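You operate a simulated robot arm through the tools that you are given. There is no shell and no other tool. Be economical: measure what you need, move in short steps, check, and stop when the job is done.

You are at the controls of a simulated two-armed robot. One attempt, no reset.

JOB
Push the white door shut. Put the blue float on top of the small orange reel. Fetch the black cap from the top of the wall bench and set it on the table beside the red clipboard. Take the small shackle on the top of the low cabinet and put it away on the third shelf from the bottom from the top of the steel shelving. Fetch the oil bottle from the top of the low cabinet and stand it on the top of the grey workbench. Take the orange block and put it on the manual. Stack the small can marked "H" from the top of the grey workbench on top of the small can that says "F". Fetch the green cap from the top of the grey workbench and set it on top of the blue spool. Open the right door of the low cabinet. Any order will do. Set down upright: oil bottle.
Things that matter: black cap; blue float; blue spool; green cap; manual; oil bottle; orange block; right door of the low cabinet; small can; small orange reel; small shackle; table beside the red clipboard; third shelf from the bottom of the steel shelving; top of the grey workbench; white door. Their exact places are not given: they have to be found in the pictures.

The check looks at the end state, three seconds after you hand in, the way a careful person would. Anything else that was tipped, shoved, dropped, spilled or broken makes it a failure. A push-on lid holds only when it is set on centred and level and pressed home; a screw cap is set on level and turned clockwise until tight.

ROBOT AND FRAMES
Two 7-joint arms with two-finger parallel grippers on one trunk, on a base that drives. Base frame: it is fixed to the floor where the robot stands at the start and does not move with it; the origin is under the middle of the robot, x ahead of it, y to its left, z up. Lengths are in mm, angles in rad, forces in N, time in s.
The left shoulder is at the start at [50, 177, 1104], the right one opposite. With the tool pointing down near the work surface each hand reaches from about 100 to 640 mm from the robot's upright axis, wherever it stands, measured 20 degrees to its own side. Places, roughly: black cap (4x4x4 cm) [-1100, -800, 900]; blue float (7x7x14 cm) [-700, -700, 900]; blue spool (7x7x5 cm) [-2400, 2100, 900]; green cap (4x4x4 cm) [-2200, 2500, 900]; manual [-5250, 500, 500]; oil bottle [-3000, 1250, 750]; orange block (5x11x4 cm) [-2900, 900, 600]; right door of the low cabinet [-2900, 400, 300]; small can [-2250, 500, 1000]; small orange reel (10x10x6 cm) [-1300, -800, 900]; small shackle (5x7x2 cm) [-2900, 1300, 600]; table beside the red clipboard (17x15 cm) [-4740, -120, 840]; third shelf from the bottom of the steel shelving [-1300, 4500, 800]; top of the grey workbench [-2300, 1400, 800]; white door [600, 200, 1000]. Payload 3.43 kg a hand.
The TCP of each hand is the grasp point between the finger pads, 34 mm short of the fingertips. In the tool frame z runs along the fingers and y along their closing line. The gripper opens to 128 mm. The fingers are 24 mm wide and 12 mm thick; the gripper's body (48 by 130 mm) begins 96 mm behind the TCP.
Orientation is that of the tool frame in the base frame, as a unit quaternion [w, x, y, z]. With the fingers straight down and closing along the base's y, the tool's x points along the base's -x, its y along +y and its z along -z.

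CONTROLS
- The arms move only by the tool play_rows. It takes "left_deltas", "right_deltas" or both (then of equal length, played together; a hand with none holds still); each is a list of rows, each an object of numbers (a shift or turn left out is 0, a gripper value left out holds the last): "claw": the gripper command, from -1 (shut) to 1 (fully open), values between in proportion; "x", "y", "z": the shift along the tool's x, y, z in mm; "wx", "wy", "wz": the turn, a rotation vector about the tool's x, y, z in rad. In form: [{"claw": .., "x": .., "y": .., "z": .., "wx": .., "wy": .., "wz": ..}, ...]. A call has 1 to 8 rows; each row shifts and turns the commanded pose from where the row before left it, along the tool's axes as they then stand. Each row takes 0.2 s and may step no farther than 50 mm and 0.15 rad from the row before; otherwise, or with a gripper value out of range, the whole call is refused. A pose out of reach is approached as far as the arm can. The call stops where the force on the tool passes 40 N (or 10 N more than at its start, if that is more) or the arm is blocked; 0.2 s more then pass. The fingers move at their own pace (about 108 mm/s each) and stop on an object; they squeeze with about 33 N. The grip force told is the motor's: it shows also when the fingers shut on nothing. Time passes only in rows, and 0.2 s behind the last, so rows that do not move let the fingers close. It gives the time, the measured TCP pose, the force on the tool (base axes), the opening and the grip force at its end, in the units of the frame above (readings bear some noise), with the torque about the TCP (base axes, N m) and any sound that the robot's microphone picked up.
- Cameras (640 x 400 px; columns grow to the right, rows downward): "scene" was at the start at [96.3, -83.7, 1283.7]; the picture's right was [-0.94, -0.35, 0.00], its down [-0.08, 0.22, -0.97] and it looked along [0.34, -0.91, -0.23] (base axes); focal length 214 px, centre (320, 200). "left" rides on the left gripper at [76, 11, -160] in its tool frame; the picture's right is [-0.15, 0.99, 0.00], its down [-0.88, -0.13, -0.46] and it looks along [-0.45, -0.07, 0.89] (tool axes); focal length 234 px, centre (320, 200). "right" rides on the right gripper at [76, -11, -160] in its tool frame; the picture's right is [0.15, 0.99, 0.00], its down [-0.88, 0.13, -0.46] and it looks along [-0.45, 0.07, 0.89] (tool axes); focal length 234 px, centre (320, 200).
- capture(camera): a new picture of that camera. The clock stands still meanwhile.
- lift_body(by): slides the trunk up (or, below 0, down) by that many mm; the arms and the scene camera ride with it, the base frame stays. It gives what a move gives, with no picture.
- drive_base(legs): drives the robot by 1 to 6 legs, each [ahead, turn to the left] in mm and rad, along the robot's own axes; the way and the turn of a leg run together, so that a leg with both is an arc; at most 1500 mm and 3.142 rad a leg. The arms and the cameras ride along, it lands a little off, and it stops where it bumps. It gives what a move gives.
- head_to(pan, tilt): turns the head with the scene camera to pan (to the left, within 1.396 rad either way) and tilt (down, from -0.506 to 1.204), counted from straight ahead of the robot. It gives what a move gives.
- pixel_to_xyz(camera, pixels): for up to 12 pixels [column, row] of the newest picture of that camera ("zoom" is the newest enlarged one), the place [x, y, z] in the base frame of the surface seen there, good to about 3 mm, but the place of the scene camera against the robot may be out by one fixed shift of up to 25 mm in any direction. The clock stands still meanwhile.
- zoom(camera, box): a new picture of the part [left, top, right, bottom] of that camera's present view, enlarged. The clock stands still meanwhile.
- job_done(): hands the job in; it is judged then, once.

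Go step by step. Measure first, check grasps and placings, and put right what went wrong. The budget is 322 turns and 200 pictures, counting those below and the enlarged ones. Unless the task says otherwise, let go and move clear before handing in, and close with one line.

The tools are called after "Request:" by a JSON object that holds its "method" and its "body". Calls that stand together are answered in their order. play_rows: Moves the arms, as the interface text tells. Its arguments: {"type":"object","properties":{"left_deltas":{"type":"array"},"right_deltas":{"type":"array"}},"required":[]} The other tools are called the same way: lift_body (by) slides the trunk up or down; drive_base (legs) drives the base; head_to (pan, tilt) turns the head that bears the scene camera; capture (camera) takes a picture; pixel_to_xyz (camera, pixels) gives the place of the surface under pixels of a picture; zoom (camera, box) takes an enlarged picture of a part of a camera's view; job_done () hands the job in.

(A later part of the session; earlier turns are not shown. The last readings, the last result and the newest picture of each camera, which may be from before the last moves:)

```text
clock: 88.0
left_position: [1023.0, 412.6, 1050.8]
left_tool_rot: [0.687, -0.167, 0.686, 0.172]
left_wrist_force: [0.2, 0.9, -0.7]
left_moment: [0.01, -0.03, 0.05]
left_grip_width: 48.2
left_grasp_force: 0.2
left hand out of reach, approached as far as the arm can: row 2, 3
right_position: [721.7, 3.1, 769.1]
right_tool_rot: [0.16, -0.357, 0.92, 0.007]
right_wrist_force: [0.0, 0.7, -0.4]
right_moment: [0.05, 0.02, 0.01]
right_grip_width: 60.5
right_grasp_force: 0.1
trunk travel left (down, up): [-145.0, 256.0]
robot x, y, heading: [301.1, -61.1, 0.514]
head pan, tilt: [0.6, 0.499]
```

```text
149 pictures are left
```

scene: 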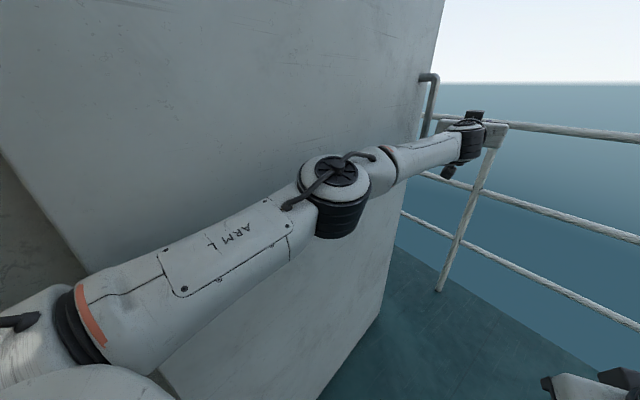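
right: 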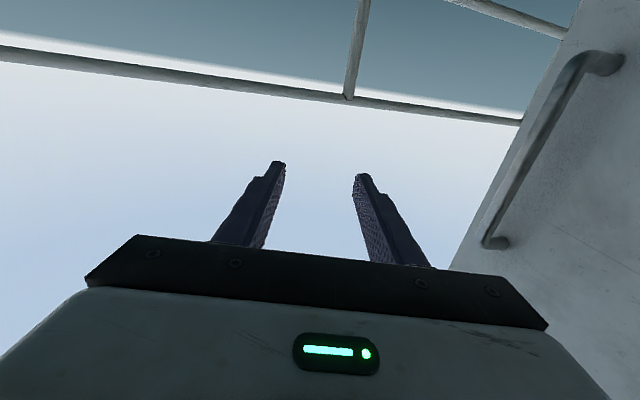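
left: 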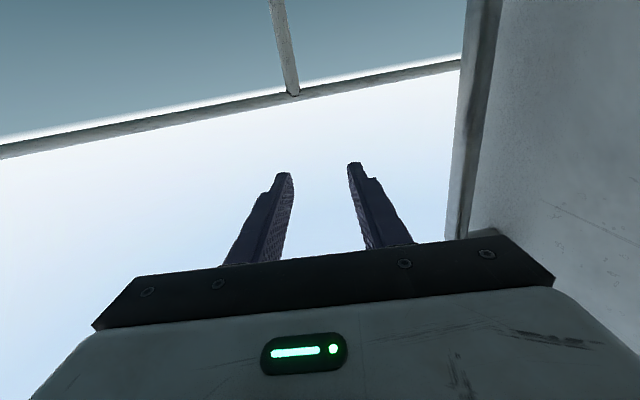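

The arm is now straight and the elbow clear. I'll back 50 mm and turn 0.115 left to put the hand just short of the bar.

Request:
{"method": "drive_base", "body": {"legs": [[-50, 0], [0, 0.115]]}}

Request:
{"method": "capture", "body": {"camera": "left"}}

```text
clock: 89.5
left_position: [920.1, 471.5, 1049.4]
left_tool_rot: [0.676, -0.208, 0.675, 0.212]
left_wrist_force: [0.5, -0.9, -0.4]
left_moment: [0.0, 0.0, -0.04]
left_grip_width: 48.1
left_grasp_force: 0.1
right_position: [667.9, 26.7, 769.8]
right_tool_rot: [0.16, -0.41, 0.898, 0.015]
right_wrist_force: [-0.1, 0.4, 0.6]
right_moment: [-0.02, -0.02, 0.0]
right_grip_width: 60.1
right_grasp_force: 0.1
trunk travel left (down, up): [-145.0, 256.0]
robot x, y, heading: [255.8, -84.1, 0.632]
head pan, tilt: [0.6, 0.499]
```

```text
148 pictures are left
```

left: 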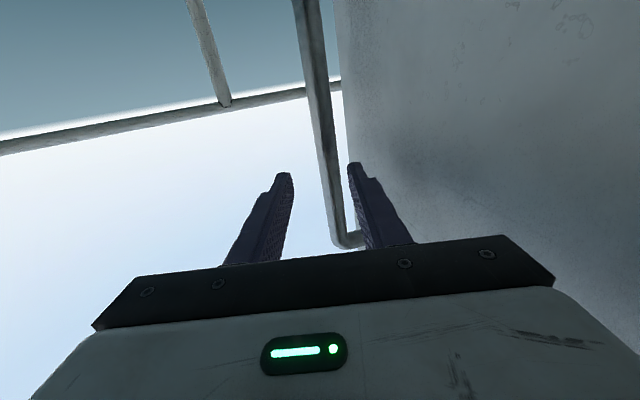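

The bar is nicely between the fingers, near the left one, 74 mm ahead. I'll drive straight 66 mm.

Request:
{"method": "drive_base", "body": {"legs": [[66, 0]]}}

Request:
{"method": "capture", "body": {"camera": "left"}}

```text
clock: 90.5
left_position: [972.5, 510.6, 1051.1]
left_tool_rot: [0.676, -0.208, 0.675, 0.211]
left_wrist_force: [-0.2, 0.0, -0.7]
left_moment: [-0.01, -0.02, 0.0]
left_grip_width: 48.0
left_grasp_force: 0.0
right_position: [720.5, 64.9, 769.7]
right_tool_rot: [0.16, -0.41, 0.898, 0.017]
right_wrist_force: [0.3, 0.3, -0.3]
right_moment: [0.01, 0.0, 0.02]
right_grip_width: 60.2
right_grasp_force: 0.0
trunk travel left (down, up): [-145.0, 256.0]
robot x, y, heading: [310.7, -46.8, 0.636]
head pan, tilt: [0.6, 0.499]
```

```text
147 pictures are left
```

left: 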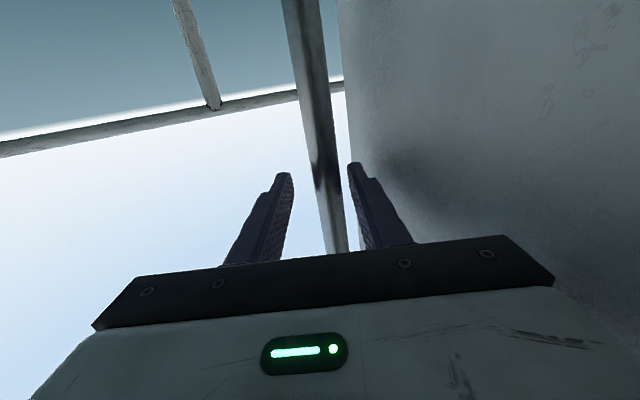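

The bar sits between the fingers. I'll close the left gripper and at the same time stretch the right arm forward so its elbow will clear the jamb when backing.

Request:
{"method": "play_rows", "body": {"left_deltas": [{"claw": -1}, {}, {}, {}, {}, {}, {}], "right_deltas": [{"x": -42, "z": 15}, {"x": -42, "z": 15}, {"x": -42, "z": 15}, {"x": -42, "z": 15}, {"x": -42, "z": 15}, {"x": -42, "z": 15}, {"x": -30}]}}

Request:
{"method": "head_to", "body": {"pan": -0.3, "tilt": 0.4}}

Request:
{"method": "capture", "body": {"camera": "scene"}}

```text
clock: 92.1
left_position: [970.0, 510.9, 1050.8]
left_tool_rot: [0.676, -0.208, 0.675, 0.211]
left_wrist_force: [-25.5, -5.0, -7.4]
left_moment: [-0.43, 0.0, 0.21]
left_grip_width: 21.6
left_grasp_force: 44.9
right_position: [912.0, 142.5, 803.3]
right_tool_rot: [0.162, -0.409, 0.898, 0.017]
right_wrist_force: [0.3, -0.4, -1.2]
right_moment: [0.02, 0.06, -0.01]
right_grip_width: 60.4
right_grasp_force: 0.1
right hand out of reach, approached as far as the arm can: row 3, 4, 5, 6, 7
trunk travel left (down, up): [-145.0, 256.0]
robot x, y, heading: [314.9, -47.6, 0.633]
head pan, tilt: [0.6, 0.499]
```

```text
clock: 93.3
left_position: [970.8, 511.2, 1051.0]
left_tool_rot: [0.676, -0.209, 0.674, 0.212]
left_wrist_force: [-29.3, -6.4, -9.0]
left_moment: [-0.31, -0.12, 0.15]
left_grip_width: 21.8
left_grasp_force: 44.7
right_position: [910.7, 143.4, 804.8]
right_tool_rot: [0.161, -0.41, 0.898, 0.017]
right_wrist_force: [-0.3, 0.2, -0.7]
right_moment: [0.01, 0.04, 0.05]
right_grip_width: 60.1
right_grasp_force: 0.0
trunk travel left (down, up): [-145.0, 256.0]
robot x, y, heading: [311.6, -43.7, 0.637]
head pan, tilt: [-0.3, 0.4]
```

```text
146 pictures are left
```

scene: 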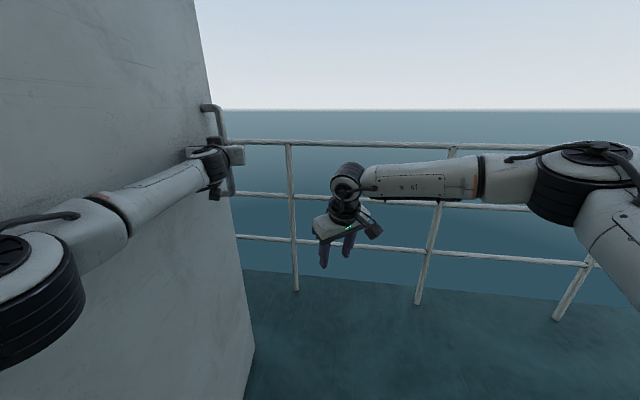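

The bar is gripped (21.6 mm, 45 N). I'll back in a short arc to the right following the door's circle.

Request:
{"method": "drive_base", "body": {"legs": [[-40, -0.1], [-35, -0.1]]}}

```text
clock: 94.3
left_position: [983.7, 457.2, 1051.6]
left_tool_rot: [0.681, -0.194, 0.678, 0.197]
left_wrist_force: [10.1, 7.2, -4.1]
left_moment: [0.3, -1.15, 0.11]
left_grip_width: 21.9
left_grasp_force: 45.0
right_position: [899.4, 74.5, 800.4]
right_tool_rot: [0.16, -0.37, 0.915, 0.009]
right_wrist_force: [-0.4, 0.1, 0.0]
right_moment: [0.01, 0.0, -0.02]
right_grip_width: 60.4
right_grasp_force: 0.1
trunk travel left (down, up): [-145.0, 256.0]
robot x, y, heading: [286.5, -62.1, 0.552]
head pan, tilt: [-0.3, 0.4]
stopped in leg 1: the force on the tool passed its limit at 43 N (the readings are from after the stop); the commanded pose is now the measured one
```

The door is following; only the force limit stopped it. I'll continue with small arcs matched to the circle (33 mm back per 0.08 rad).

Request:
{"method": "drive_base", "body": {"legs": [[-33, -0.08], [-33, -0.08], [-33, -0.08]]}}

```text
clock: 95.4
left_position: [995.7, 360.0, 1050.1]
left_tool_rot: [0.69, -0.156, 0.689, 0.156]
left_wrist_force: [-5.1, -1.7, 2.5]
left_moment: [-0.44, 0.87, 0.09]
left_grip_width: 21.8
left_grasp_force: 45.3
right_position: [877.3, 1.6, 802.4]
right_tool_rot: [0.161, -0.332, 0.929, 0.004]
right_wrist_force: [-0.4, -0.2, 0.5]
right_moment: [-0.03, 0.01, -0.01]
right_grip_width: 60.1
right_grasp_force: 0.1
trunk travel left (down, up): [-145.0, 256.0]
robot x, y, heading: [253.9, -81.5, 0.466]
head pan, tilt: [-0.3, 0.4]
stopped in leg 2: the force on the tool passed its limit at 80 N (the readings are from after the stop); the commanded pose is now the measured one
```

It works in pieces; I'll loosen the grip to a 27 mm cage so the bar can pivot, then continue.

Request:
{"method": "play_rows", "body": {"left_deltas": [{"claw": -0.57}, {}]}}

Request:
{"method": "drive_base", "body": {"legs": [[-33, -0.08], [-33, -0.08], [-33, -0.08]]}}

Request:
{"method": "capture", "body": {"camera": "left"}}

```text
clock: 96.0
left_position: [998.0, 360.8, 1050.2]
left_tool_rot: [0.69, -0.156, 0.689, 0.157]
left_wrist_force: [-0.8, 0.6, 0.2]
left_moment: [-0.01, 0.02, 0.03]
left_grip_width: 27.5
left_grasp_force: 0.0
right_position: [877.0, 2.5, 801.7]
right_tool_rot: [0.161, -0.331, 0.93, 0.004]
right_wrist_force: [-0.4, 0.3, 0.4]
right_moment: [-0.03, -0.01, -0.04]
right_grip_width: 60.5
right_grasp_force: 0.0
trunk travel left (down, up): [-145.0, 256.0]
robot x, y, heading: [251.3, -82.2, 0.462]
head pan, tilt: [-0.3, 0.4]
```

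```text
clock: 97.8
left_position: [987.4, 149.6, 1050.2]
left_tool_rot: [0.703, -0.08, 0.702, 0.08]
left_wrist_force: [23.0, 14.3, -1.6]
left_moment: [0.06, 0.08, 0.83]
left_grip_width: 30.6
left_grasp_force: 3.4
right_position: [786.2, -179.5, 802.2]
right_tool_rot: [0.16, -0.219, 0.962, -0.017]
right_wrist_force: [-1.0, 0.0, 0.1]
right_moment: [-0.07, -0.08, 0.02]
right_grip_width: 60.2
right_grasp_force: 0.1
trunk travel left (down, up): [-145.0, 256.0]
robot x, y, heading: [160.4, -110.2, 0.223]
head pan, tilt: [-0.3, 0.4]
```

```text
145 pictures are left
```

left: 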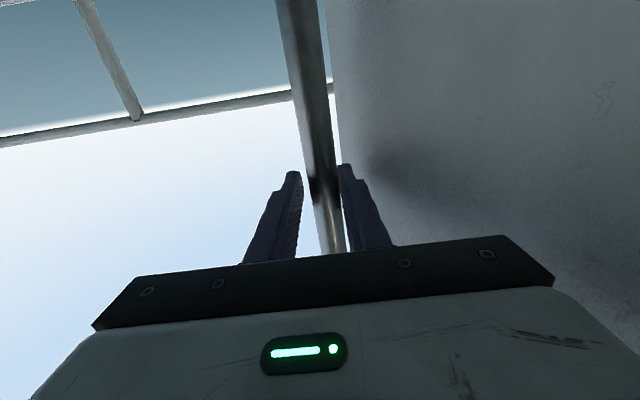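

The caging works: all legs completed, TCP (987,150). Before passing the doorway I'll check the right elbow's clearance to the jamb.

Request:
{"method": "head_to", "body": {"pan": -0.7, "tilt": 0.4}}

Request:
{"method": "capture", "body": {"camera": "scene"}}

```text
clock: 98.7
left_position: [988.5, 147.2, 1050.1]
left_tool_rot: [0.703, -0.078, 0.702, 0.079]
left_wrist_force: [1.2, -1.7, 0.0]
left_moment: [0.0, -0.02, 0.03]
left_grip_width: 29.2
left_grasp_force: 1.7
right_position: [786.7, -180.4, 802.3]
right_tool_rot: [0.161, -0.219, 0.962, -0.015]
right_wrist_force: [0.7, 0.6, 0.5]
right_moment: [0.02, 0.04, -0.02]
right_grip_width: 60.3
right_grasp_force: 0.0
trunk travel left (down, up): [-145.0, 256.0]
robot x, y, heading: [163.6, -114.3, 0.225]
head pan, tilt: [-0.7, 0.4]
```

```text
144 pictures are left
```

scene: 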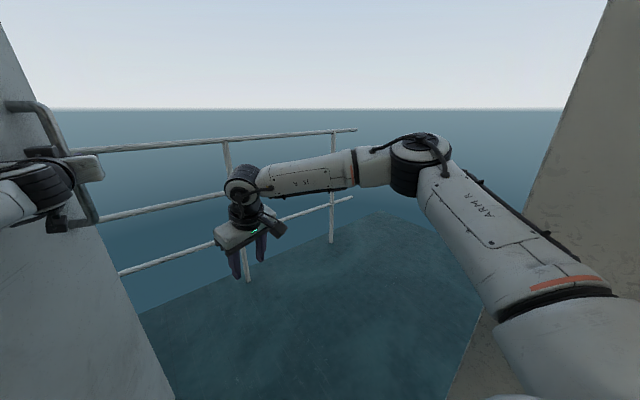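

Request:
{"method": "pixel_to_xyz", "body": {"camera": "scene", "pixels": [[420, 140], [450, 160], [410, 185], [560, 150], [480, 380], [520, 250]]}}

Request:
{"method": "play_rows", "body": {"right_deltas": [{"x": -40, "z": 10}, {"x": -40, "z": 10}, {"y": 30}, {"y": 30}]}}

Request:
{"method": "capture", "body": {"camera": "scene"}}

```text
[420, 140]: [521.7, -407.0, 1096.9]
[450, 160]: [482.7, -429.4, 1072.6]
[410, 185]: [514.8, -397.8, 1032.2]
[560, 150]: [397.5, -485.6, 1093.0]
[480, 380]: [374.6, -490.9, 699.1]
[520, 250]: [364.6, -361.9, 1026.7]
```

```text
clock: 99.7
left_position: [986.5, 149.4, 1051.0]
left_tool_rot: [0.703, -0.081, 0.702, 0.081]
left_wrist_force: [0.2, -0.2, -0.2]
left_moment: [0.0, -0.01, -0.01]
left_grip_width: 27.4
left_grasp_force: 0.0
right_position: [769.1, -165.3, 811.8]
right_tool_rot: [0.162, -0.219, 0.962, -0.015]
right_wrist_force: [0.2, 1.2, 0.4]
right_moment: [0.0, -0.01, 0.03]
right_grip_width: 59.9
right_grasp_force: 0.0
right hand out of reach, approached as far as the arm can: row 1, 2, 3, 4
trunk travel left (down, up): [-145.0, 256.0]
robot x, y, heading: [158.9, -113.4, 0.22]
head pan, tilt: [-0.7, 0.4]
```

```text
143 pictures are left
```

scene: 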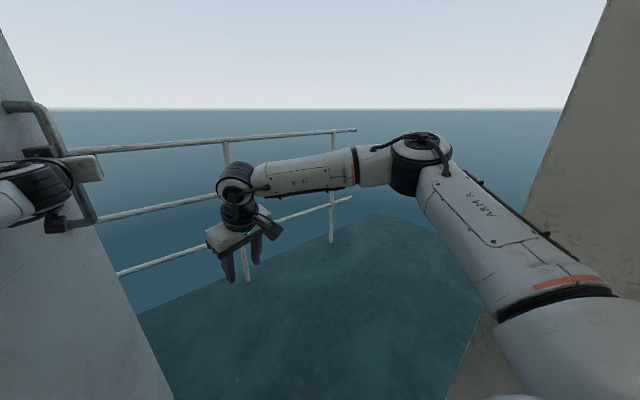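

The right elbow is at y≈-415 because the downward-pointing hand can't stretch. I'll turn the right hand forward and stretch it, as with the left.

Request:
{"method": "play_rows", "body": {"right_deltas": [{"x": -33, "z": -4.5, "y": -8, "wy": -0.15}, {"x": -33.5, "z": 0.6, "y": -8, "wy": -0.15}, {"x": -33, "z": 5.6, "y": -8, "wy": -0.15}, {"x": -31.8, "z": 10.4, "y": -8, "wy": -0.15}, {"x": -30, "z": 15, "y": -8, "wy": -0.15}, {"x": -27, "z": 19.5, "y": -8, "wy": -0.15}, {"x": -24, "z": 23, "y": -8, "wy": -0.15}, {"x": -20, "z": 26.5, "y": -8, "wy": -0.15}]}}

Request:
{"method": "play_rows", "body": {"right_deltas": [{"z": 40}, {"z": 40}, {"z": 40}]}}

Request:
{"method": "capture", "body": {"camera": "scene"}}

```text
clock: 101.5
left_position: [988.7, 148.7, 1049.8]
left_tool_rot: [0.703, -0.08, 0.702, 0.08]
left_wrist_force: [-0.4, -0.2, -0.5]
left_moment: [0.02, -0.03, -0.06]
left_grip_width: 27.6
left_grasp_force: 0.2
right_position: [970.8, -149.0, 960.6]
right_tool_rot: [0.633, -0.197, 0.742, 0.099]
right_wrist_force: [0.3, 0.2, 0.6]
right_moment: [-0.02, 0.05, 0.05]
right_grip_width: 60.0
right_grasp_force: 0.0
right hand out of reach, approached as far as the arm can: row 6, 7, 8
trunk travel left (down, up): [-145.0, 256.0]
robot x, y, heading: [161.5, -113.0, 0.225]
head pan, tilt: [-0.7, 0.4]
```

```text
clock: 102.3
left_position: [988.9, 149.8, 1050.3]
left_tool_rot: [0.703, -0.079, 0.702, 0.08]
left_wrist_force: [0.4, 0.7, -0.6]
left_moment: [0.0, -0.03, -0.04]
left_grip_width: 27.6
left_grasp_force: 0.2
right_position: [981.9, -155.4, 963.6]
right_tool_rot: [0.634, -0.196, 0.742, 0.1]
right_wrist_force: [0.2, -0.8, 0.1]
right_moment: [0.02, -0.04, 0.0]
right_grip_width: 60.3
right_grasp_force: 0.0
right hand out of reach, approached as far as the arm can: row 1, 2, 3
trunk travel left (down, up): [-145.0, 256.0]
robot x, y, heading: [158.3, -111.4, 0.23]
head pan, tilt: [-0.7, 0.4]
```

```text
142 pictures are left
```

scene: 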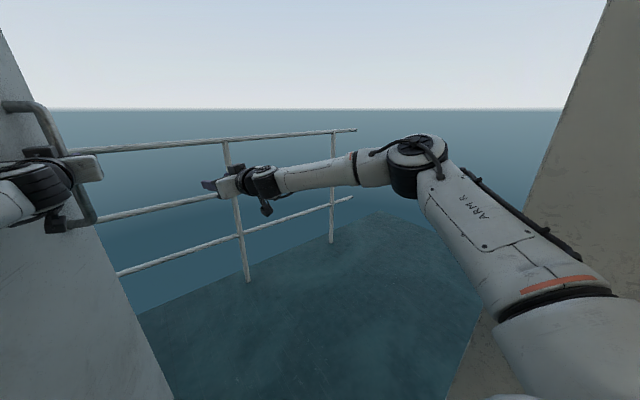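

The tool is yawed about 0.2 left relative to the robot, which keeps the elbow out. I'll straighten the yaw and stretch on.

Request:
{"method": "play_rows", "body": {"right_deltas": [{"wx": 0.14, "y": 15}, {"wx": 0.1, "y": 15, "wy": -0.1}, {"z": 30, "y": 15, "wy": -0.1}, {"z": 30, "y": 15}, {"z": 20, "y": 15}]}}

Request:
{"method": "capture", "body": {"camera": "scene"}}

```text
clock: 103.5
left_position: [989.0, 149.5, 1049.7]
left_tool_rot: [0.703, -0.08, 0.703, 0.08]
left_wrist_force: [1.0, -0.4, 0.2]
left_moment: [-0.01, -0.01, 0.05]
left_grip_width: 27.4
left_grasp_force: 0.2
right_position: [971.9, -166.1, 1021.3]
right_tool_rot: [0.69, -0.113, 0.715, 0.016]
right_wrist_force: [0.5, 0.7, -0.1]
right_moment: [-0.01, -0.02, 0.03]
right_grip_width: 60.2
right_grasp_force: 0.0
right hand out of reach, approached as far as the arm can: row 1, 2, 3, 4, 5
trunk travel left (down, up): [-145.0, 256.0]
robot x, y, heading: [160.5, -115.8, 0.229]
head pan, tilt: [-0.7, 0.4]
```

```text
141 pictures are left
```

scene: 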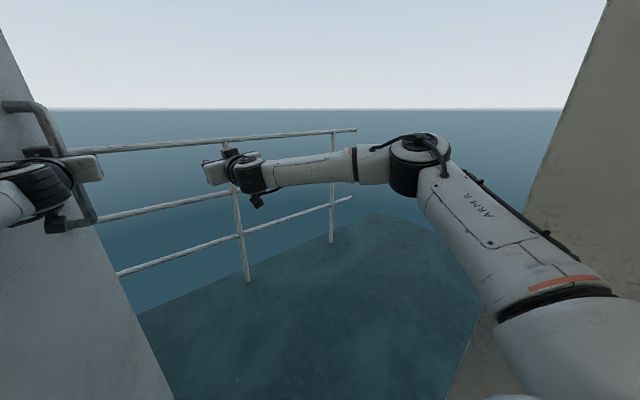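

The right arm's elbow is stuck in a poor posture. I'll retract the right hand to a reachable pose nearer the centre, then push it straight forward again.

Request:
{"method": "play_rows", "body": {"right_deltas": [{"z": -48}, {"z": -48}, {"z": -48}, {"z": -48}, {"z": -48}, {"z": -48}, {"z": -48}, {"z": -48}]}}

Request:
{"method": "play_rows", "body": {"right_deltas": [{"y": 30}, {"y": 30}, {"y": 10}]}}

Request:
{"method": "capture", "body": {"camera": "scene"}}

```text
clock: 104.8
left_position: [1006.3, 171.4, 1019.1]
left_tool_rot: [0.695, -0.082, 0.71, 0.079]
left_wrist_force: [0.6, -2.5, -3.6]
left_moment: [0.1, -0.35, 0.23]
left_grip_width: 28.1
left_grasp_force: 0.8
right_position: [740.2, -190.0, 964.0]
right_tool_rot: [0.633, -0.142, 0.761, 0.008]
right_wrist_force: [-0.1, 0.2, -0.1]
right_moment: [-0.02, -0.01, 0.01]
right_grip_width: 60.3
right_grasp_force: 0.0
right hand out of reach, approached as far as the arm can: row 6
trunk travel left (down, up): [-145.0, 256.0]
robot x, y, heading: [162.3, -104.6, 0.262]
head pan, tilt: [-0.7, 0.4]
stopped in row 6 (left hand): the arm was blocked; the commanded pose is now the measured one
```

```text
clock: 105.2
left_position: [1000.4, 169.8, 1029.5]
left_tool_rot: [0.699, -0.084, 0.705, 0.087]
left_wrist_force: [-0.1, -1.6, 0.7]
left_moment: [-0.02, 0.05, 0.06]
left_grip_width: 28.4
left_grasp_force: 1.2
right_position: [731.3, -187.7, 967.3]
right_tool_rot: [0.635, -0.136, 0.76, 0.009]
right_wrist_force: [0.0, 0.4, 0.5]
right_moment: [-0.04, 0.02, -0.01]
right_grip_width: 60.1
right_grasp_force: 0.0
trunk travel left (down, up): [-145.0, 256.0]
robot x, y, heading: [165.0, -105.2, 0.263]
head pan, tilt: [-0.7, 0.4]
stopped in row 1 (left hand): the arm was blocked; the commanded pose is now the measured one
```

```text
140 pictures are left
```

scene: 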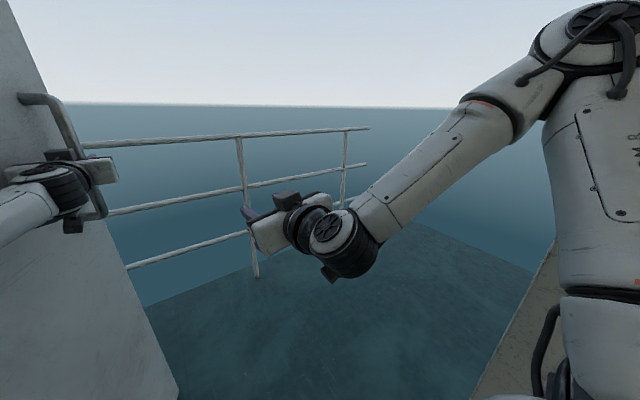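

The right elbow moved up; I'll measure where it is now.

Request:
{"method": "pixel_to_xyz", "body": {"camera": "scene", "pixels": [[590, 40], [620, 90], [560, 60], [620, 200], [480, 130], [625, 350]]}}

Request:
{"method": "play_rows", "body": {"right_deltas": [{"z": 40, "y": 25, "wx": 0.05, "wy": -0.1}, {"z": 40, "y": 25, "wx": 0.05, "wy": -0.1}, {"z": 45, "y": 20}, {"z": 45, "y": 15}, {"z": 45}, {"z": 45}]}}

Request:
{"method": "capture", "body": {"camera": "scene"}}

```text
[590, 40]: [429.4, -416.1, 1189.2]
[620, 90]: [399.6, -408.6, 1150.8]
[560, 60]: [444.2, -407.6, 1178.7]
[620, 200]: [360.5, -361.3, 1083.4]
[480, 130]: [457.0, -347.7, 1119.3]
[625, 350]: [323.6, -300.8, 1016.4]
```

```text
clock: 105.5
left_position: [990.7, 159.3, 1040.1]
left_tool_rot: [0.703, -0.083, 0.701, 0.085]
left_wrist_force: [0.2, -0.6, -1.2]
left_moment: [-0.02, -0.13, 0.02]
left_grip_width: 27.6
left_grasp_force: 0.0
right_position: [736.2, -187.4, 980.0]
right_tool_rot: [0.665, -0.119, 0.737, 0.003]
right_wrist_force: [0.3, -0.4, -0.5]
right_moment: [0.03, -0.06, 0.02]
right_grip_width: 59.9
right_grasp_force: 0.0
trunk travel left (down, up): [-145.0, 256.0]
robot x, y, heading: [169.3, -107.5, 0.256]
head pan, tilt: [-0.7, 0.4]
stopped in row 1 (left hand): the arm was blocked; the commanded pose is now the measured one
```

```text
139 pictures are left
```

scene: 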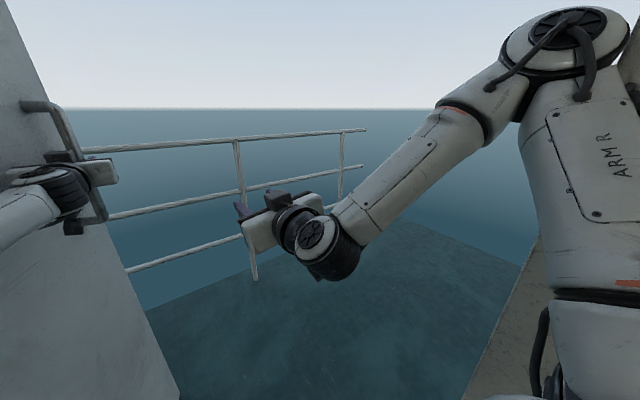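

The call stopped due to the left hand's holding load; I'll repeat the forward stretch of the right hand.

Request:
{"method": "play_rows", "body": {"right_deltas": [{"z": 40, "y": 25, "wx": 0.05, "wy": -0.1}, {"z": 40, "y": 25, "wx": 0.05}, {"z": 45, "y": 20}, {"z": 45, "y": 15}, {"z": 45}, {"z": 45}]}}

Request:
{"method": "capture", "body": {"camera": "scene"}}

```text
clock: 106.9
left_position: [989.2, 161.2, 1041.1]
left_tool_rot: [0.703, -0.082, 0.701, 0.086]
left_wrist_force: [2.1, -0.7, -0.6]
left_moment: [-0.05, 0.02, -0.06]
left_grip_width: 27.6
left_grasp_force: 0.0
right_position: [942.9, -139.5, 1035.6]
right_tool_rot: [0.704, -0.086, 0.704, -0.024]
right_wrist_force: [0.5, -0.2, 0.3]
right_moment: [0.01, 0.0, 0.0]
right_grip_width: 60.0
right_grasp_force: 0.0
right hand out of reach, approached as far as the arm can: row 1, 2, 3, 4, 5, 6
trunk travel left (down, up): [-145.0, 256.0]
robot x, y, heading: [170.4, -110.9, 0.258]
head pan, tilt: [-0.7, 0.4]
```

```text
138 pictures are left
```

scene: 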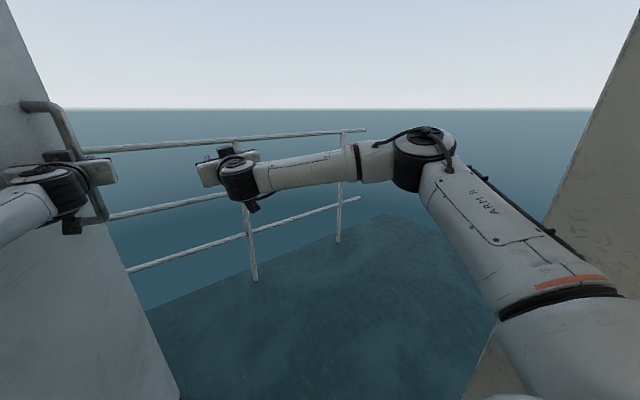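

Same posture because the hand is too far to the right of the shoulder line. I'll retract a little, move it left and down, then push forward.

Request:
{"method": "play_rows", "body": {"right_deltas": [{"z": -45}, {"z": -45}, {"z": -30}, {"y": 40, "x": 25}, {"y": 40, "x": 25}, {"y": 40, "x": 25}]}}

Request:
{"method": "play_rows", "body": {"right_deltas": [{"z": 45}, {"z": 45}, {"z": 45}, {"z": 45}, {"z": 45}]}}

Request:
{"method": "capture", "body": {"camera": "scene"}}

```text
clock: 108.3
left_position: [990.4, 160.9, 1041.9]
left_tool_rot: [0.703, -0.082, 0.701, 0.086]
left_wrist_force: [0.8, 0.4, 0.1]
left_moment: [0.01, 0.01, -0.04]
left_grip_width: 27.3
left_grasp_force: 0.0
right_position: [809.5, -110.8, 1002.8]
right_tool_rot: [0.705, -0.085, 0.704, -0.025]
right_wrist_force: [0.1, -0.4, -0.3]
right_moment: [0.02, -0.03, 0.01]
right_grip_width: 60.0
right_grasp_force: 0.0
right hand out of reach, approached as far as the arm can: row 5, 6
trunk travel left (down, up): [-145.0, 256.0]
robot x, y, heading: [167.1, -106.9, 0.256]
head pan, tilt: [-0.7, 0.4]
```

```text
clock: 109.5
left_position: [988.9, 161.1, 1040.5]
left_tool_rot: [0.703, -0.083, 0.701, 0.087]
left_wrist_force: [0.3, -0.2, 0.1]
left_moment: [-0.03, 0.0, -0.01]
left_grip_width: 27.5
left_grasp_force: 0.3
right_position: [986.5, -165.1, 1044.1]
right_tool_rot: [0.705, -0.087, 0.704, -0.024]
right_wrist_force: [0.1, 0.9, -0.4]
right_moment: [0.0, -0.03, -0.02]
right_grip_width: 60.0
right_grasp_force: 0.0
right hand out of reach, approached as far as the arm can: row 1, 2, 3, 4, 5
trunk travel left (down, up): [-145.0, 256.0]
robot x, y, heading: [165.1, -107.1, 0.259]
head pan, tilt: [-0.7, 0.4]
```

```text
137 pictures are left
```

scene: 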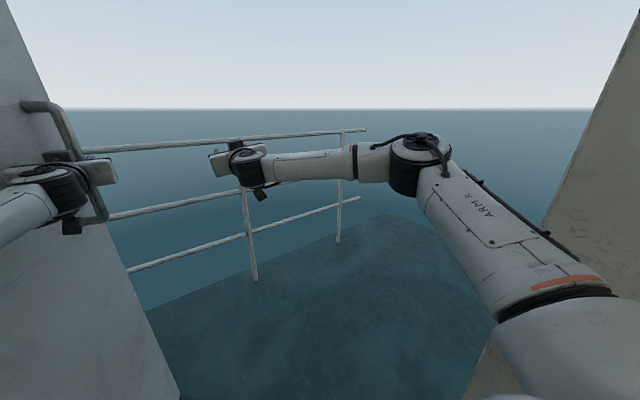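

The right hand is yawed 0.17 outward, which forces the elbow out. I'll retract, yaw it inward 0.3, shift left and push forward again.

Request:
{"method": "play_rows", "body": {"right_deltas": [{"z": -45}, {"z": -45}, {"z": -45, "wx": -0.15}, {"y": 20, "wx": -0.15}, {"y": 30, "x": 20}, {"y": 40, "x": 20}, {"y": 30, "x": 20}]}}

Request:
{"method": "play_rows", "body": {"right_deltas": [{"z": 45}, {"z": 45}, {"z": 45}, {"z": 45}]}}

Request:
{"method": "capture", "body": {"camera": "scene"}}

```text
clock: 111.1
left_position: [987.7, 160.2, 1042.6]
left_tool_rot: [0.704, -0.081, 0.701, 0.086]
left_wrist_force: [0.9, -0.3, -1.3]
left_moment: [-0.03, 0.0, -0.04]
left_grip_width: 27.5
left_grasp_force: 0.2
right_position: [804.8, -70.3, 1017.6]
right_tool_rot: [0.68, -0.19, 0.703, 0.079]
right_wrist_force: [0.8, -0.5, -0.8]
right_moment: [-0.03, 0.0, 0.01]
right_grip_width: 60.0
right_grasp_force: 0.0
right hand out of reach, approached as far as the arm can: row 5, 6, 7
trunk travel left (down, up): [-145.0, 256.0]
robot x, y, heading: [167.8, -105.6, 0.262]
head pan, tilt: [-0.7, 0.4]
```

```text
clock: 112.1
left_position: [989.4, 161.8, 1042.4]
left_tool_rot: [0.703, -0.083, 0.701, 0.086]
left_wrist_force: [1.1, -0.7, -0.8]
left_moment: [-0.01, 0.01, -0.03]
left_grip_width: 27.8
left_grasp_force: 0.5
right_position: [934.9, -71.5, 1031.6]
right_tool_rot: [0.685, -0.19, 0.698, 0.08]
right_wrist_force: [-0.3, -0.7, 0.0]
right_moment: [0.0, 0.01, -0.01]
right_grip_width: 60.0
right_grasp_force: 0.1
right hand out of reach, approached as far as the arm can: row 1, 2, 3, 4
trunk travel left (down, up): [-145.0, 256.0]
robot x, y, heading: [168.3, -106.3, 0.256]
head pan, tilt: [-0.7, 0.4]
```

```text
136 pictures are left
```

scene: 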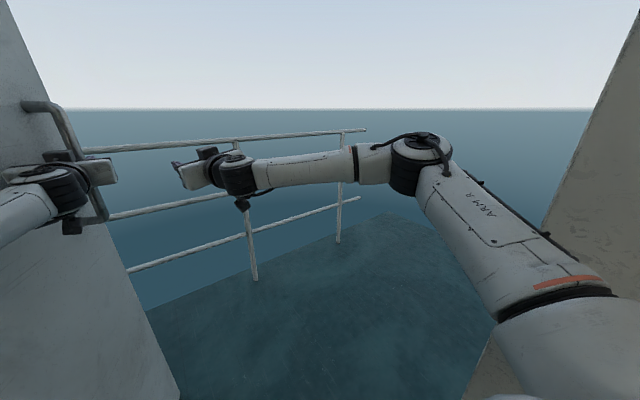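

Yaw helped laterally. The left arm straightened when its hand was about 200 mm above the shoulder, so I'll retract, raise the right hand, move it inward and then push forward.

Request:
{"method": "play_rows", "body": {"right_deltas": [{"z": -45}, {"z": -45}, {"z": -30, "x": -35}, {"x": -45}, {"x": -45}, {"x": -30, "y": 30}, {"y": 40}]}}

Request:
{"method": "play_rows", "body": {"right_deltas": [{"z": 45, "wx": 0.1}, {"z": 45, "wx": 0.05}, {"z": 45}, {"z": 45}, {"z": 45}]}}

Request:
{"method": "capture", "body": {"camera": "scene"}}

```text
clock: 113.7
left_position: [988.9, 161.7, 1042.5]
left_tool_rot: [0.704, -0.081, 0.701, 0.085]
left_wrist_force: [-0.6, 0.1, -0.1]
left_moment: [-0.01, 0.06, 0.02]
left_grip_width: 27.6
left_grasp_force: 0.4
right_position: [799.4, -47.1, 1184.5]
right_tool_rot: [0.687, -0.188, 0.698, 0.078]
right_wrist_force: [-0.1, 1.1, -0.5]
right_moment: [-0.03, 0.03, -0.05]
right_grip_width: 60.3
right_grasp_force: 0.1
right hand out of reach, approached as far as the arm can: row 7
trunk travel left (down, up): [-145.0, 256.0]
robot x, y, heading: [166.4, -110.5, 0.257]
head pan, tilt: [-0.7, 0.4]
```

```text
clock: 114.9
left_position: [988.1, 161.0, 1041.8]
left_tool_rot: [0.703, -0.082, 0.701, 0.086]
left_wrist_force: [0.4, 0.5, 0.7]
left_moment: [0.02, 0.0, 0.04]
left_grip_width: 27.7
left_grasp_force: 0.3
right_position: [875.0, -77.0, 1181.4]
right_tool_rot: [0.693, -0.164, 0.7, 0.053]
right_wrist_force: [-1.0, 0.1, -0.2]
right_moment: [-0.04, 0.04, -0.01]
right_grip_width: 60.2
right_grasp_force: 0.1
right hand out of reach, approached as far as the arm can: row 1, 2, 3, 4, 5
trunk travel left (down, up): [-145.0, 256.0]
robot x, y, heading: [164.4, -108.5, 0.259]
head pan, tilt: [-0.7, 0.4]
```

```text
135 pictures are left
```

scene: 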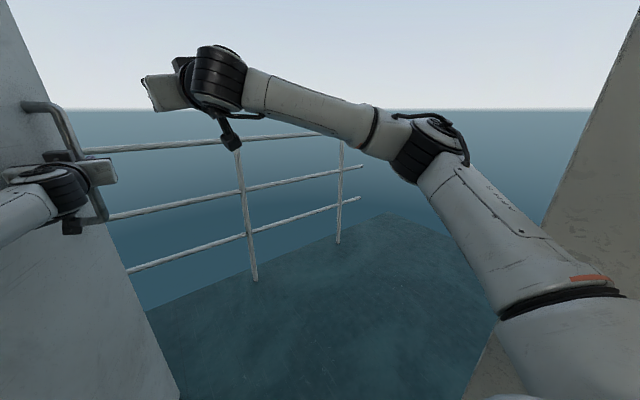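

The posture is unchanged. One more try: retract the right hand well back, bring it further inward, then push forward.

Request:
{"method": "play_rows", "body": {"right_deltas": [{"z": -48}, {"z": -48}, {"z": -48}, {"z": -48}, {"z": -48, "wx": 0.05}, {"y": 45}, {"y": 45}, {"y": 30}]}}

Request:
{"method": "play_rows", "body": {"right_deltas": [{"z": 45}, {"z": 45}, {"z": 45}, {"z": 45}, {"z": 45}, {"z": 45}, {"z": 40}]}}

Request:
{"method": "capture", "body": {"camera": "scene"}}

```text
clock: 116.1
left_position: [1001.9, 188.4, 1015.4]
left_tool_rot: [0.696, -0.096, 0.707, 0.078]
left_wrist_force: [-1.2, -6.5, 1.3]
left_moment: [0.05, -0.04, 0.11]
left_grip_width: 30.5
left_grasp_force: 2.2
right_position: [724.0, -108.9, 1052.7]
right_tool_rot: [0.579, -0.183, 0.794, 0.029]
right_wrist_force: [1.0, 0.4, 0.0]
right_moment: [-0.02, 0.02, -0.01]
right_grip_width: 60.1
right_grasp_force: 0.0
trunk travel left (down, up): [-145.0, 256.0]
robot x, y, heading: [169.4, -105.8, 0.285]
head pan, tilt: [-0.7, 0.4]
stopped in row 5 (right hand): the arm was blocked; the commanded pose is now the measured one
```

```text
clock: 116.4
left_position: [996.1, 189.8, 1024.5]
left_tool_rot: [0.699, -0.097, 0.703, 0.086]
left_wrist_force: [0.2, 0.7, -0.3]
left_moment: [-0.01, -0.01, -0.01]
left_grip_width: 27.7
left_grasp_force: 0.1
right_position: [737.9, -113.4, 1049.1]
right_tool_rot: [0.581, -0.179, 0.793, 0.033]
right_wrist_force: [-0.5, -0.2, 0.4]
right_moment: [-0.02, 0.01, 0.01]
right_grip_width: 60.0
right_grasp_force: 0.1
trunk travel left (down, up): [-145.0, 256.0]
robot x, y, heading: [168.3, -98.4, 0.287]
head pan, tilt: [-0.7, 0.4]
stopped in row 1 (left hand): the arm was blocked; the commanded pose is now the measured one
```

```text
134 pictures are left
```

scene: 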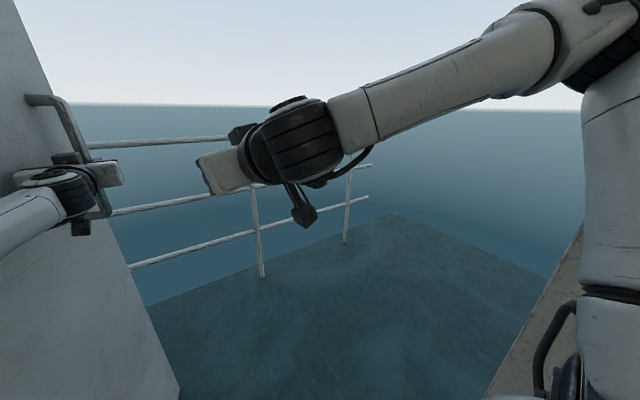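

Retracting presses the right elbow on the jamb. I'll re-extend it, release the handle, and shuffle outside to re-enter further left.

Request:
{"method": "play_rows", "body": {"right_deltas": [{"z": 45, "wy": -0.1}, {"z": 45, "wy": -0.1}, {"z": 45}, {"z": 45}, {"z": 30}], "left_deltas": [{"claw": -0.3}, {}, {"z": -30}, {"z": -30}, {}]}}

Request:
{"method": "capture", "body": {"camera": "left"}}

```text
clock: 117.3
left_position: [978.0, 196.5, 1053.1]
left_tool_rot: [0.689, -0.251, 0.68, -0.009]
left_wrist_force: [0.1, 6.7, 1.5]
left_moment: [0.29, -0.15, 0.38]
left_grip_width: 46.8
left_grasp_force: 1.6
left hand out of reach, approached as far as the arm can: row 3
right_position: [859.6, -81.4, 1030.7]
right_tool_rot: [0.666, -0.17, 0.724, 0.053]
right_wrist_force: [0.2, 0.3, -0.4]
right_moment: [-0.01, 0.01, -0.05]
right_grip_width: 60.1
right_grasp_force: 0.1
trunk travel left (down, up): [-145.0, 256.0]
robot x, y, heading: [171.3, -100.9, 0.282]
head pan, tilt: [-0.7, 0.4]
stopped in row 4 (left hand): the force on the tool passed its limit at 122 N (the readings are from after the stop); the commanded pose is now the measured one
```

```text
133 pictures are left
```

left: 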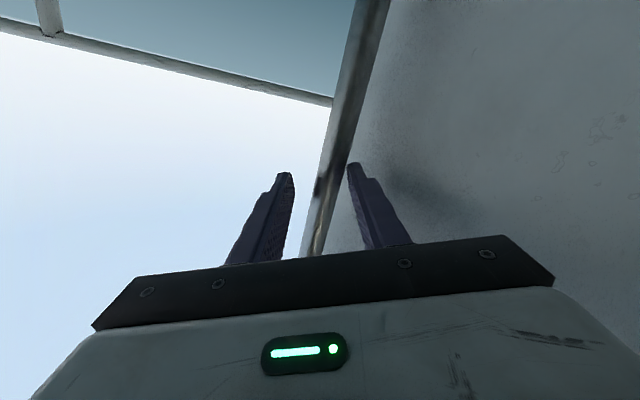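

The left hand rolled when retracting. I'll correct the roll, and retreat from the bar with the base instead.

Request:
{"method": "play_rows", "body": {"left_deltas": [{"wz": 0.12}, {"wz": 0.12}, {"wz": 0.11}]}}

Request:
{"method": "drive_base", "body": {"legs": [[-70, 0]]}}

Request:
{"method": "capture", "body": {"camera": "left"}}

```text
clock: 118.1
left_position: [978.8, 190.8, 1053.1]
left_tool_rot: [0.68, -0.122, 0.714, 0.111]
left_wrist_force: [0.6, 0.3, -0.4]
left_moment: [-0.04, -0.02, 0.01]
left_grip_width: 44.5
left_grasp_force: 0.0
right_position: [858.3, -83.5, 1031.2]
right_tool_rot: [0.667, -0.168, 0.724, 0.053]
right_wrist_force: [0.0, 0.5, -0.2]
right_moment: [0.03, -0.02, -0.01]
right_grip_width: 60.1
right_grasp_force: 0.1
trunk travel left (down, up): [-145.0, 256.0]
robot x, y, heading: [168.7, -105.1, 0.28]
head pan, tilt: [-0.7, 0.4]
```

```text
clock: 119.1
left_position: [910.6, 170.9, 1053.9]
left_tool_rot: [0.681, -0.122, 0.713, 0.11]
left_wrist_force: [0.6, 0.4, -0.2]
left_moment: [0.01, 0.01, 0.03]
left_grip_width: 45.1
left_grasp_force: 0.0
right_position: [790.7, -103.9, 1031.3]
right_tool_rot: [0.667, -0.17, 0.724, 0.054]
right_wrist_force: [0.1, 0.8, 0.1]
right_moment: [-0.02, 0.01, -0.01]
right_grip_width: 60.5
right_grasp_force: 0.0
trunk travel left (down, up): [-145.0, 256.0]
robot x, y, heading: [105.3, -119.2, 0.276]
head pan, tilt: [-0.7, 0.4]
```

```text
132 pictures are left
```

left: 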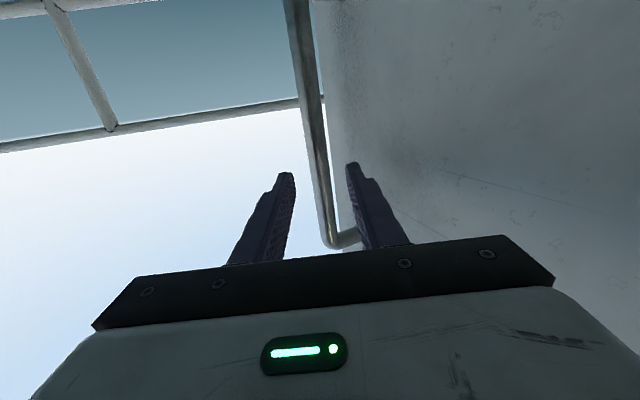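

Disengaged. I'll turn slightly right, ease ahead, turn further right and drive out onto the deck to gain room.

Request:
{"method": "drive_base", "body": {"legs": [[0, -0.09], [60, 0], [0, -0.12], [150, -0.05], [150, -0.1]]}}

Request:
{"method": "head_to", "body": {"pan": 0.3, "tilt": 0.4}}

Request:
{"method": "capture", "body": {"camera": "scene"}}

```text
clock: 119.9
left_position: [924.5, 132.2, 1050.3]
left_tool_rot: [0.682, -0.106, 0.717, 0.095]
left_wrist_force: [-0.6, 0.5, 0.4]
left_moment: [-0.01, 0.02, -0.01]
left_grip_width: 44.7
left_grasp_force: 0.0
right_position: [791.6, -130.7, 1029.6]
right_tool_rot: [0.666, -0.153, 0.729, 0.036]
right_wrist_force: [-0.1, 0.5, 0.4]
right_moment: [0.01, -0.01, 0.01]
right_grip_width: 60.1
right_grasp_force: 0.1
trunk travel left (down, up): [-145.0, 256.0]
robot x, y, heading: [101.0, -124.3, 0.239]
head pan, tilt: [-0.7, 0.4]
stopped in leg 1: the robot was blocked; the commanded pose is now the measured one
```

```text
clock: 121.2
left_position: [926.2, 132.5, 1049.4]
left_tool_rot: [0.683, -0.106, 0.717, 0.094]
left_wrist_force: [0.1, 0.1, -0.2]
left_moment: [0.01, 0.03, -0.02]
left_grip_width: 44.8
left_grasp_force: 0.0
right_position: [792.4, -132.3, 1028.1]
right_tool_rot: [0.666, -0.155, 0.729, 0.038]
right_wrist_force: [0.3, 0.2, -0.7]
right_moment: [-0.01, 0.01, -0.04]
right_grip_width: 60.2
right_grasp_force: 0.1
trunk travel left (down, up): [-145.0, 256.0]
robot x, y, heading: [102.5, -124.5, 0.239]
head pan, tilt: [0.3, 0.4]
```

```text
131 pictures are left
```

scene: 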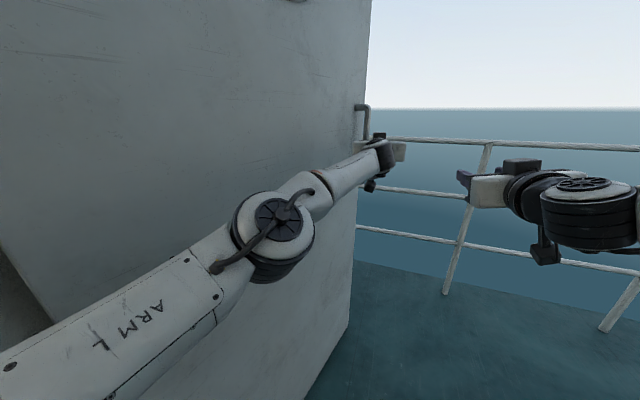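

The right elbow touches the jamb again; I'll extend the right hand forward to draw that elbow along, then repeat.

Request:
{"method": "play_rows", "body": {"right_deltas": [{"z": 45, "wx": 0.08}, {"z": 45, "wx": 0.08}, {"z": 45}, {"z": 45}]}}

Request:
{"method": "drive_base", "body": {"legs": [[0, -0.05], [60, 0], [0, -0.12], [150, -0.05], [150, -0.1]]}}

```text
clock: 122.2
left_position: [923.5, 131.2, 1052.1]
left_tool_rot: [0.683, -0.106, 0.717, 0.095]
left_wrist_force: [1.0, 0.3, 0.4]
left_moment: [-0.03, -0.01, 0.0]
left_grip_width: 44.6
left_grasp_force: 0.1
right_position: [912.4, -180.7, 1021.8]
right_tool_rot: [0.677, -0.101, 0.729, -0.021]
right_wrist_force: [0.4, 0.0, -0.2]
right_moment: [-0.03, 0.0, 0.03]
right_grip_width: 60.2
right_grasp_force: 0.1
right hand out of reach, approached as far as the arm can: row 2, 3, 4
trunk travel left (down, up): [-145.0, 256.0]
robot x, y, heading: [101.7, -120.5, 0.235]
head pan, tilt: [0.3, 0.4]
```

```text
clock: 124.2
left_position: [1014.6, 10.5, 1051.5]
left_tool_rot: [0.689, -0.048, 0.722, 0.039]
left_wrist_force: [0.6, -0.1, 0.3]
left_moment: [0.0, -0.03, 0.0]
left_grip_width: 44.9
left_grasp_force: 0.1
right_position: [950.9, -289.8, 1018.6]
right_tool_rot: [0.672, -0.05, 0.736, -0.072]
right_wrist_force: [-0.5, 0.5, 0.2]
right_moment: [0.05, 0.01, 0.01]
right_grip_width: 60.2
right_grasp_force: 0.1
trunk travel left (down, up): [-145.0, 256.0]
robot x, y, heading: [164.9, -107.6, 0.077]
head pan, tilt: [0.3, 0.4]
stopped in leg 3: the robot was blocked; the commanded pose is now the measured one
```

Now at heading 0.08 and clear of the bar. I'll drive out straight.

Request:
{"method": "drive_base", "body": {"legs": [[150, 0], [150, -0.1]]}}

```text
clock: 126.6
left_position: [1319.0, -62.2, 1053.6]
left_tool_rot: [0.691, -0.011, 0.722, 0.007]
left_wrist_force: [0.6, 0.0, 0.9]
left_moment: [-0.01, -0.02, -0.03]
left_grip_width: 44.9
left_grasp_force: 0.1
right_position: [1227.1, -355.2, 1019.0]
right_tool_rot: [0.668, -0.011, 0.737, -0.106]
right_wrist_force: [-0.3, 0.0, 0.2]
right_moment: [0.01, 0.0, 0.02]
right_grip_width: 60.2
right_grasp_force: 0.1
trunk travel left (down, up): [-145.0, 256.0]
robot x, y, heading: [459.9, -93.0, -0.022]
head pan, tilt: [0.3, 0.4]
```

I'm out on the deck at (460,-93). I'll shuffle left by backing with a right heading, twice.

Request:
{"method": "drive_base", "body": {"legs": [[0, -0.4], [-85, 0], [0, 0.4], [95, 0], [0, -0.4], [-95, 0]]}}

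```text
clock: 129.0
left_position: [1191.4, -355.6, 1047.5]
left_tool_rot: [0.676, 0.129, 0.713, -0.131]
left_wrist_force: [0.3, -0.6, -1.3]
left_moment: [-0.01, -0.04, 0.01]
left_grip_width: 44.8
left_grasp_force: 0.0
right_position: [997.9, -582.4, 1014.3]
right_tool_rot: [0.632, 0.127, 0.728, -0.233]
right_wrist_force: [0.2, -0.4, -0.3]
right_moment: [-0.01, 0.02, 0.02]
right_grip_width: 60.0
right_grasp_force: 0.0
trunk travel left (down, up): [-145.0, 256.0]
robot x, y, heading: [387.1, -53.5, -0.416]
head pan, tilt: [0.3, 0.4]
stopped in leg 2: the robot was blocked; the commanded pose is now the measured one
```

Gained 40 mm. I'll repeat once more with a slightly shorter back leg.

Request:
{"method": "drive_base", "body": {"legs": [[0, 0.42], [100, 0], [0, -0.42], [-75, 0], [0, 0.42]]}}

```text
clock: 134.5
left_position: [1270.2, 30.7, 1051.1]
left_tool_rot: [0.69, -0.024, 0.723, 0.015]
left_wrist_force: [0.3, 0.5, -0.1]
left_moment: [-0.02, -0.02, 0.0]
left_grip_width: 44.9
left_grasp_force: 0.1
right_position: [1187.5, -260.5, 1017.0]
right_tool_rot: [0.669, -0.026, 0.737, -0.094]
right_wrist_force: [0.7, 0.2, -0.5]
right_moment: [0.01, 0.01, -0.04]
right_grip_width: 59.9
right_grasp_force: 0.1
trunk travel left (down, up): [-145.0, 256.0]
robot x, y, heading: [416.2, -30.6, 0.011]
head pan, tilt: [0.3, 0.4]
```

Now at (416,-31), heading 0. I'll back straight through the doorway to x≈90 and look for the handle.

Request:
{"method": "drive_base", "body": {"legs": [[-330, 0]]}}

Request:
{"method": "capture", "body": {"camera": "scene"}}

```text
clock: 136.7
left_position: [936.6, 28.8, 1052.0]
left_tool_rot: [0.691, -0.024, 0.723, 0.016]
left_wrist_force: [-0.7, 0.4, -0.5]
left_moment: [0.01, 0.0, 0.0]
left_grip_width: 44.8
left_grasp_force: 0.2
right_position: [855.2, -261.3, 1017.1]
right_tool_rot: [0.669, -0.029, 0.737, -0.092]
right_wrist_force: [-0.3, -0.6, 1.0]
right_moment: [0.0, -0.01, 0.01]
right_grip_width: 60.0
right_grasp_force: 0.0
trunk travel left (down, up): [-145.0, 256.0]
robot x, y, heading: [84.7, -33.8, 0.014]
head pan, tilt: [0.3, 0.4]
```

```text
130 pictures are left
```

scene: 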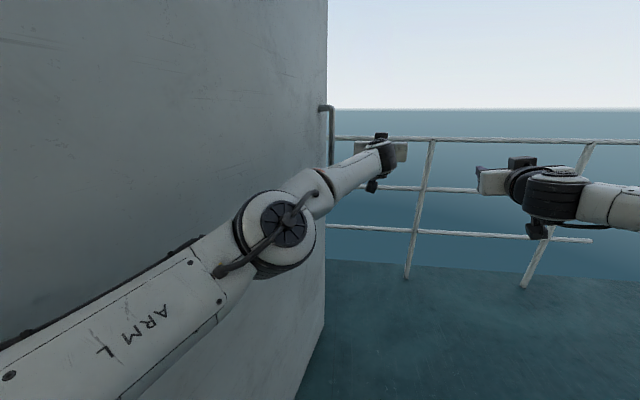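

Passed cleanly. I'll measure the handle (331,130) and door face.

Request:
{"method": "pixel_to_xyz", "body": {"camera": "scene", "pixels": [[331, 125], [331, 145], [332, 155], [322, 108], [310, 250], [200, 100], [100, 100], [280, 150]]}}

```text
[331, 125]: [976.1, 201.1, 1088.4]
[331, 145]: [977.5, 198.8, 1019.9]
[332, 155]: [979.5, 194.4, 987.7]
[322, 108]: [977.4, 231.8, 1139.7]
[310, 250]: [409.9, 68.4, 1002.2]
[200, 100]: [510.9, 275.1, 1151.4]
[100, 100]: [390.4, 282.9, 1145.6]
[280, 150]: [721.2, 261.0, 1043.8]
```

The bar axis is near (985,200). I'll turn left 0.18 to line the hand up just short of it and check.

Request:
{"method": "drive_base", "body": {"legs": [[0, 0.18]]}}

Request:
{"method": "capture", "body": {"camera": "left"}}

```text
clock: 137.8
left_position: [911.7, 180.5, 1051.0]
left_tool_rot: [0.686, -0.089, 0.718, 0.077]
left_wrist_force: [1.0, -0.7, 0.0]
left_moment: [-0.02, 0.02, -0.07]
left_grip_width: 44.7
left_grasp_force: 0.0
right_position: [882.6, -119.2, 1016.9]
right_tool_rot: [0.674, -0.094, 0.732, -0.033]
right_wrist_force: [1.0, 0.6, -0.2]
right_moment: [0.0, -0.03, 0.0]
right_grip_width: 60.2
right_grasp_force: 0.0
trunk travel left (down, up): [-145.0, 256.0]
robot x, y, heading: [82.7, -30.1, 0.186]
head pan, tilt: [0.3, 0.4]
```

```text
129 pictures are left
```

left: 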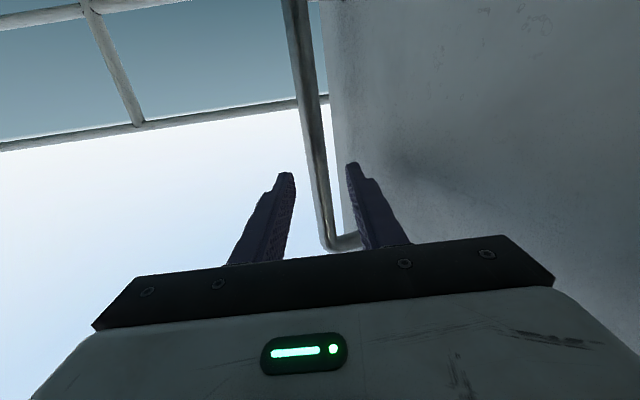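

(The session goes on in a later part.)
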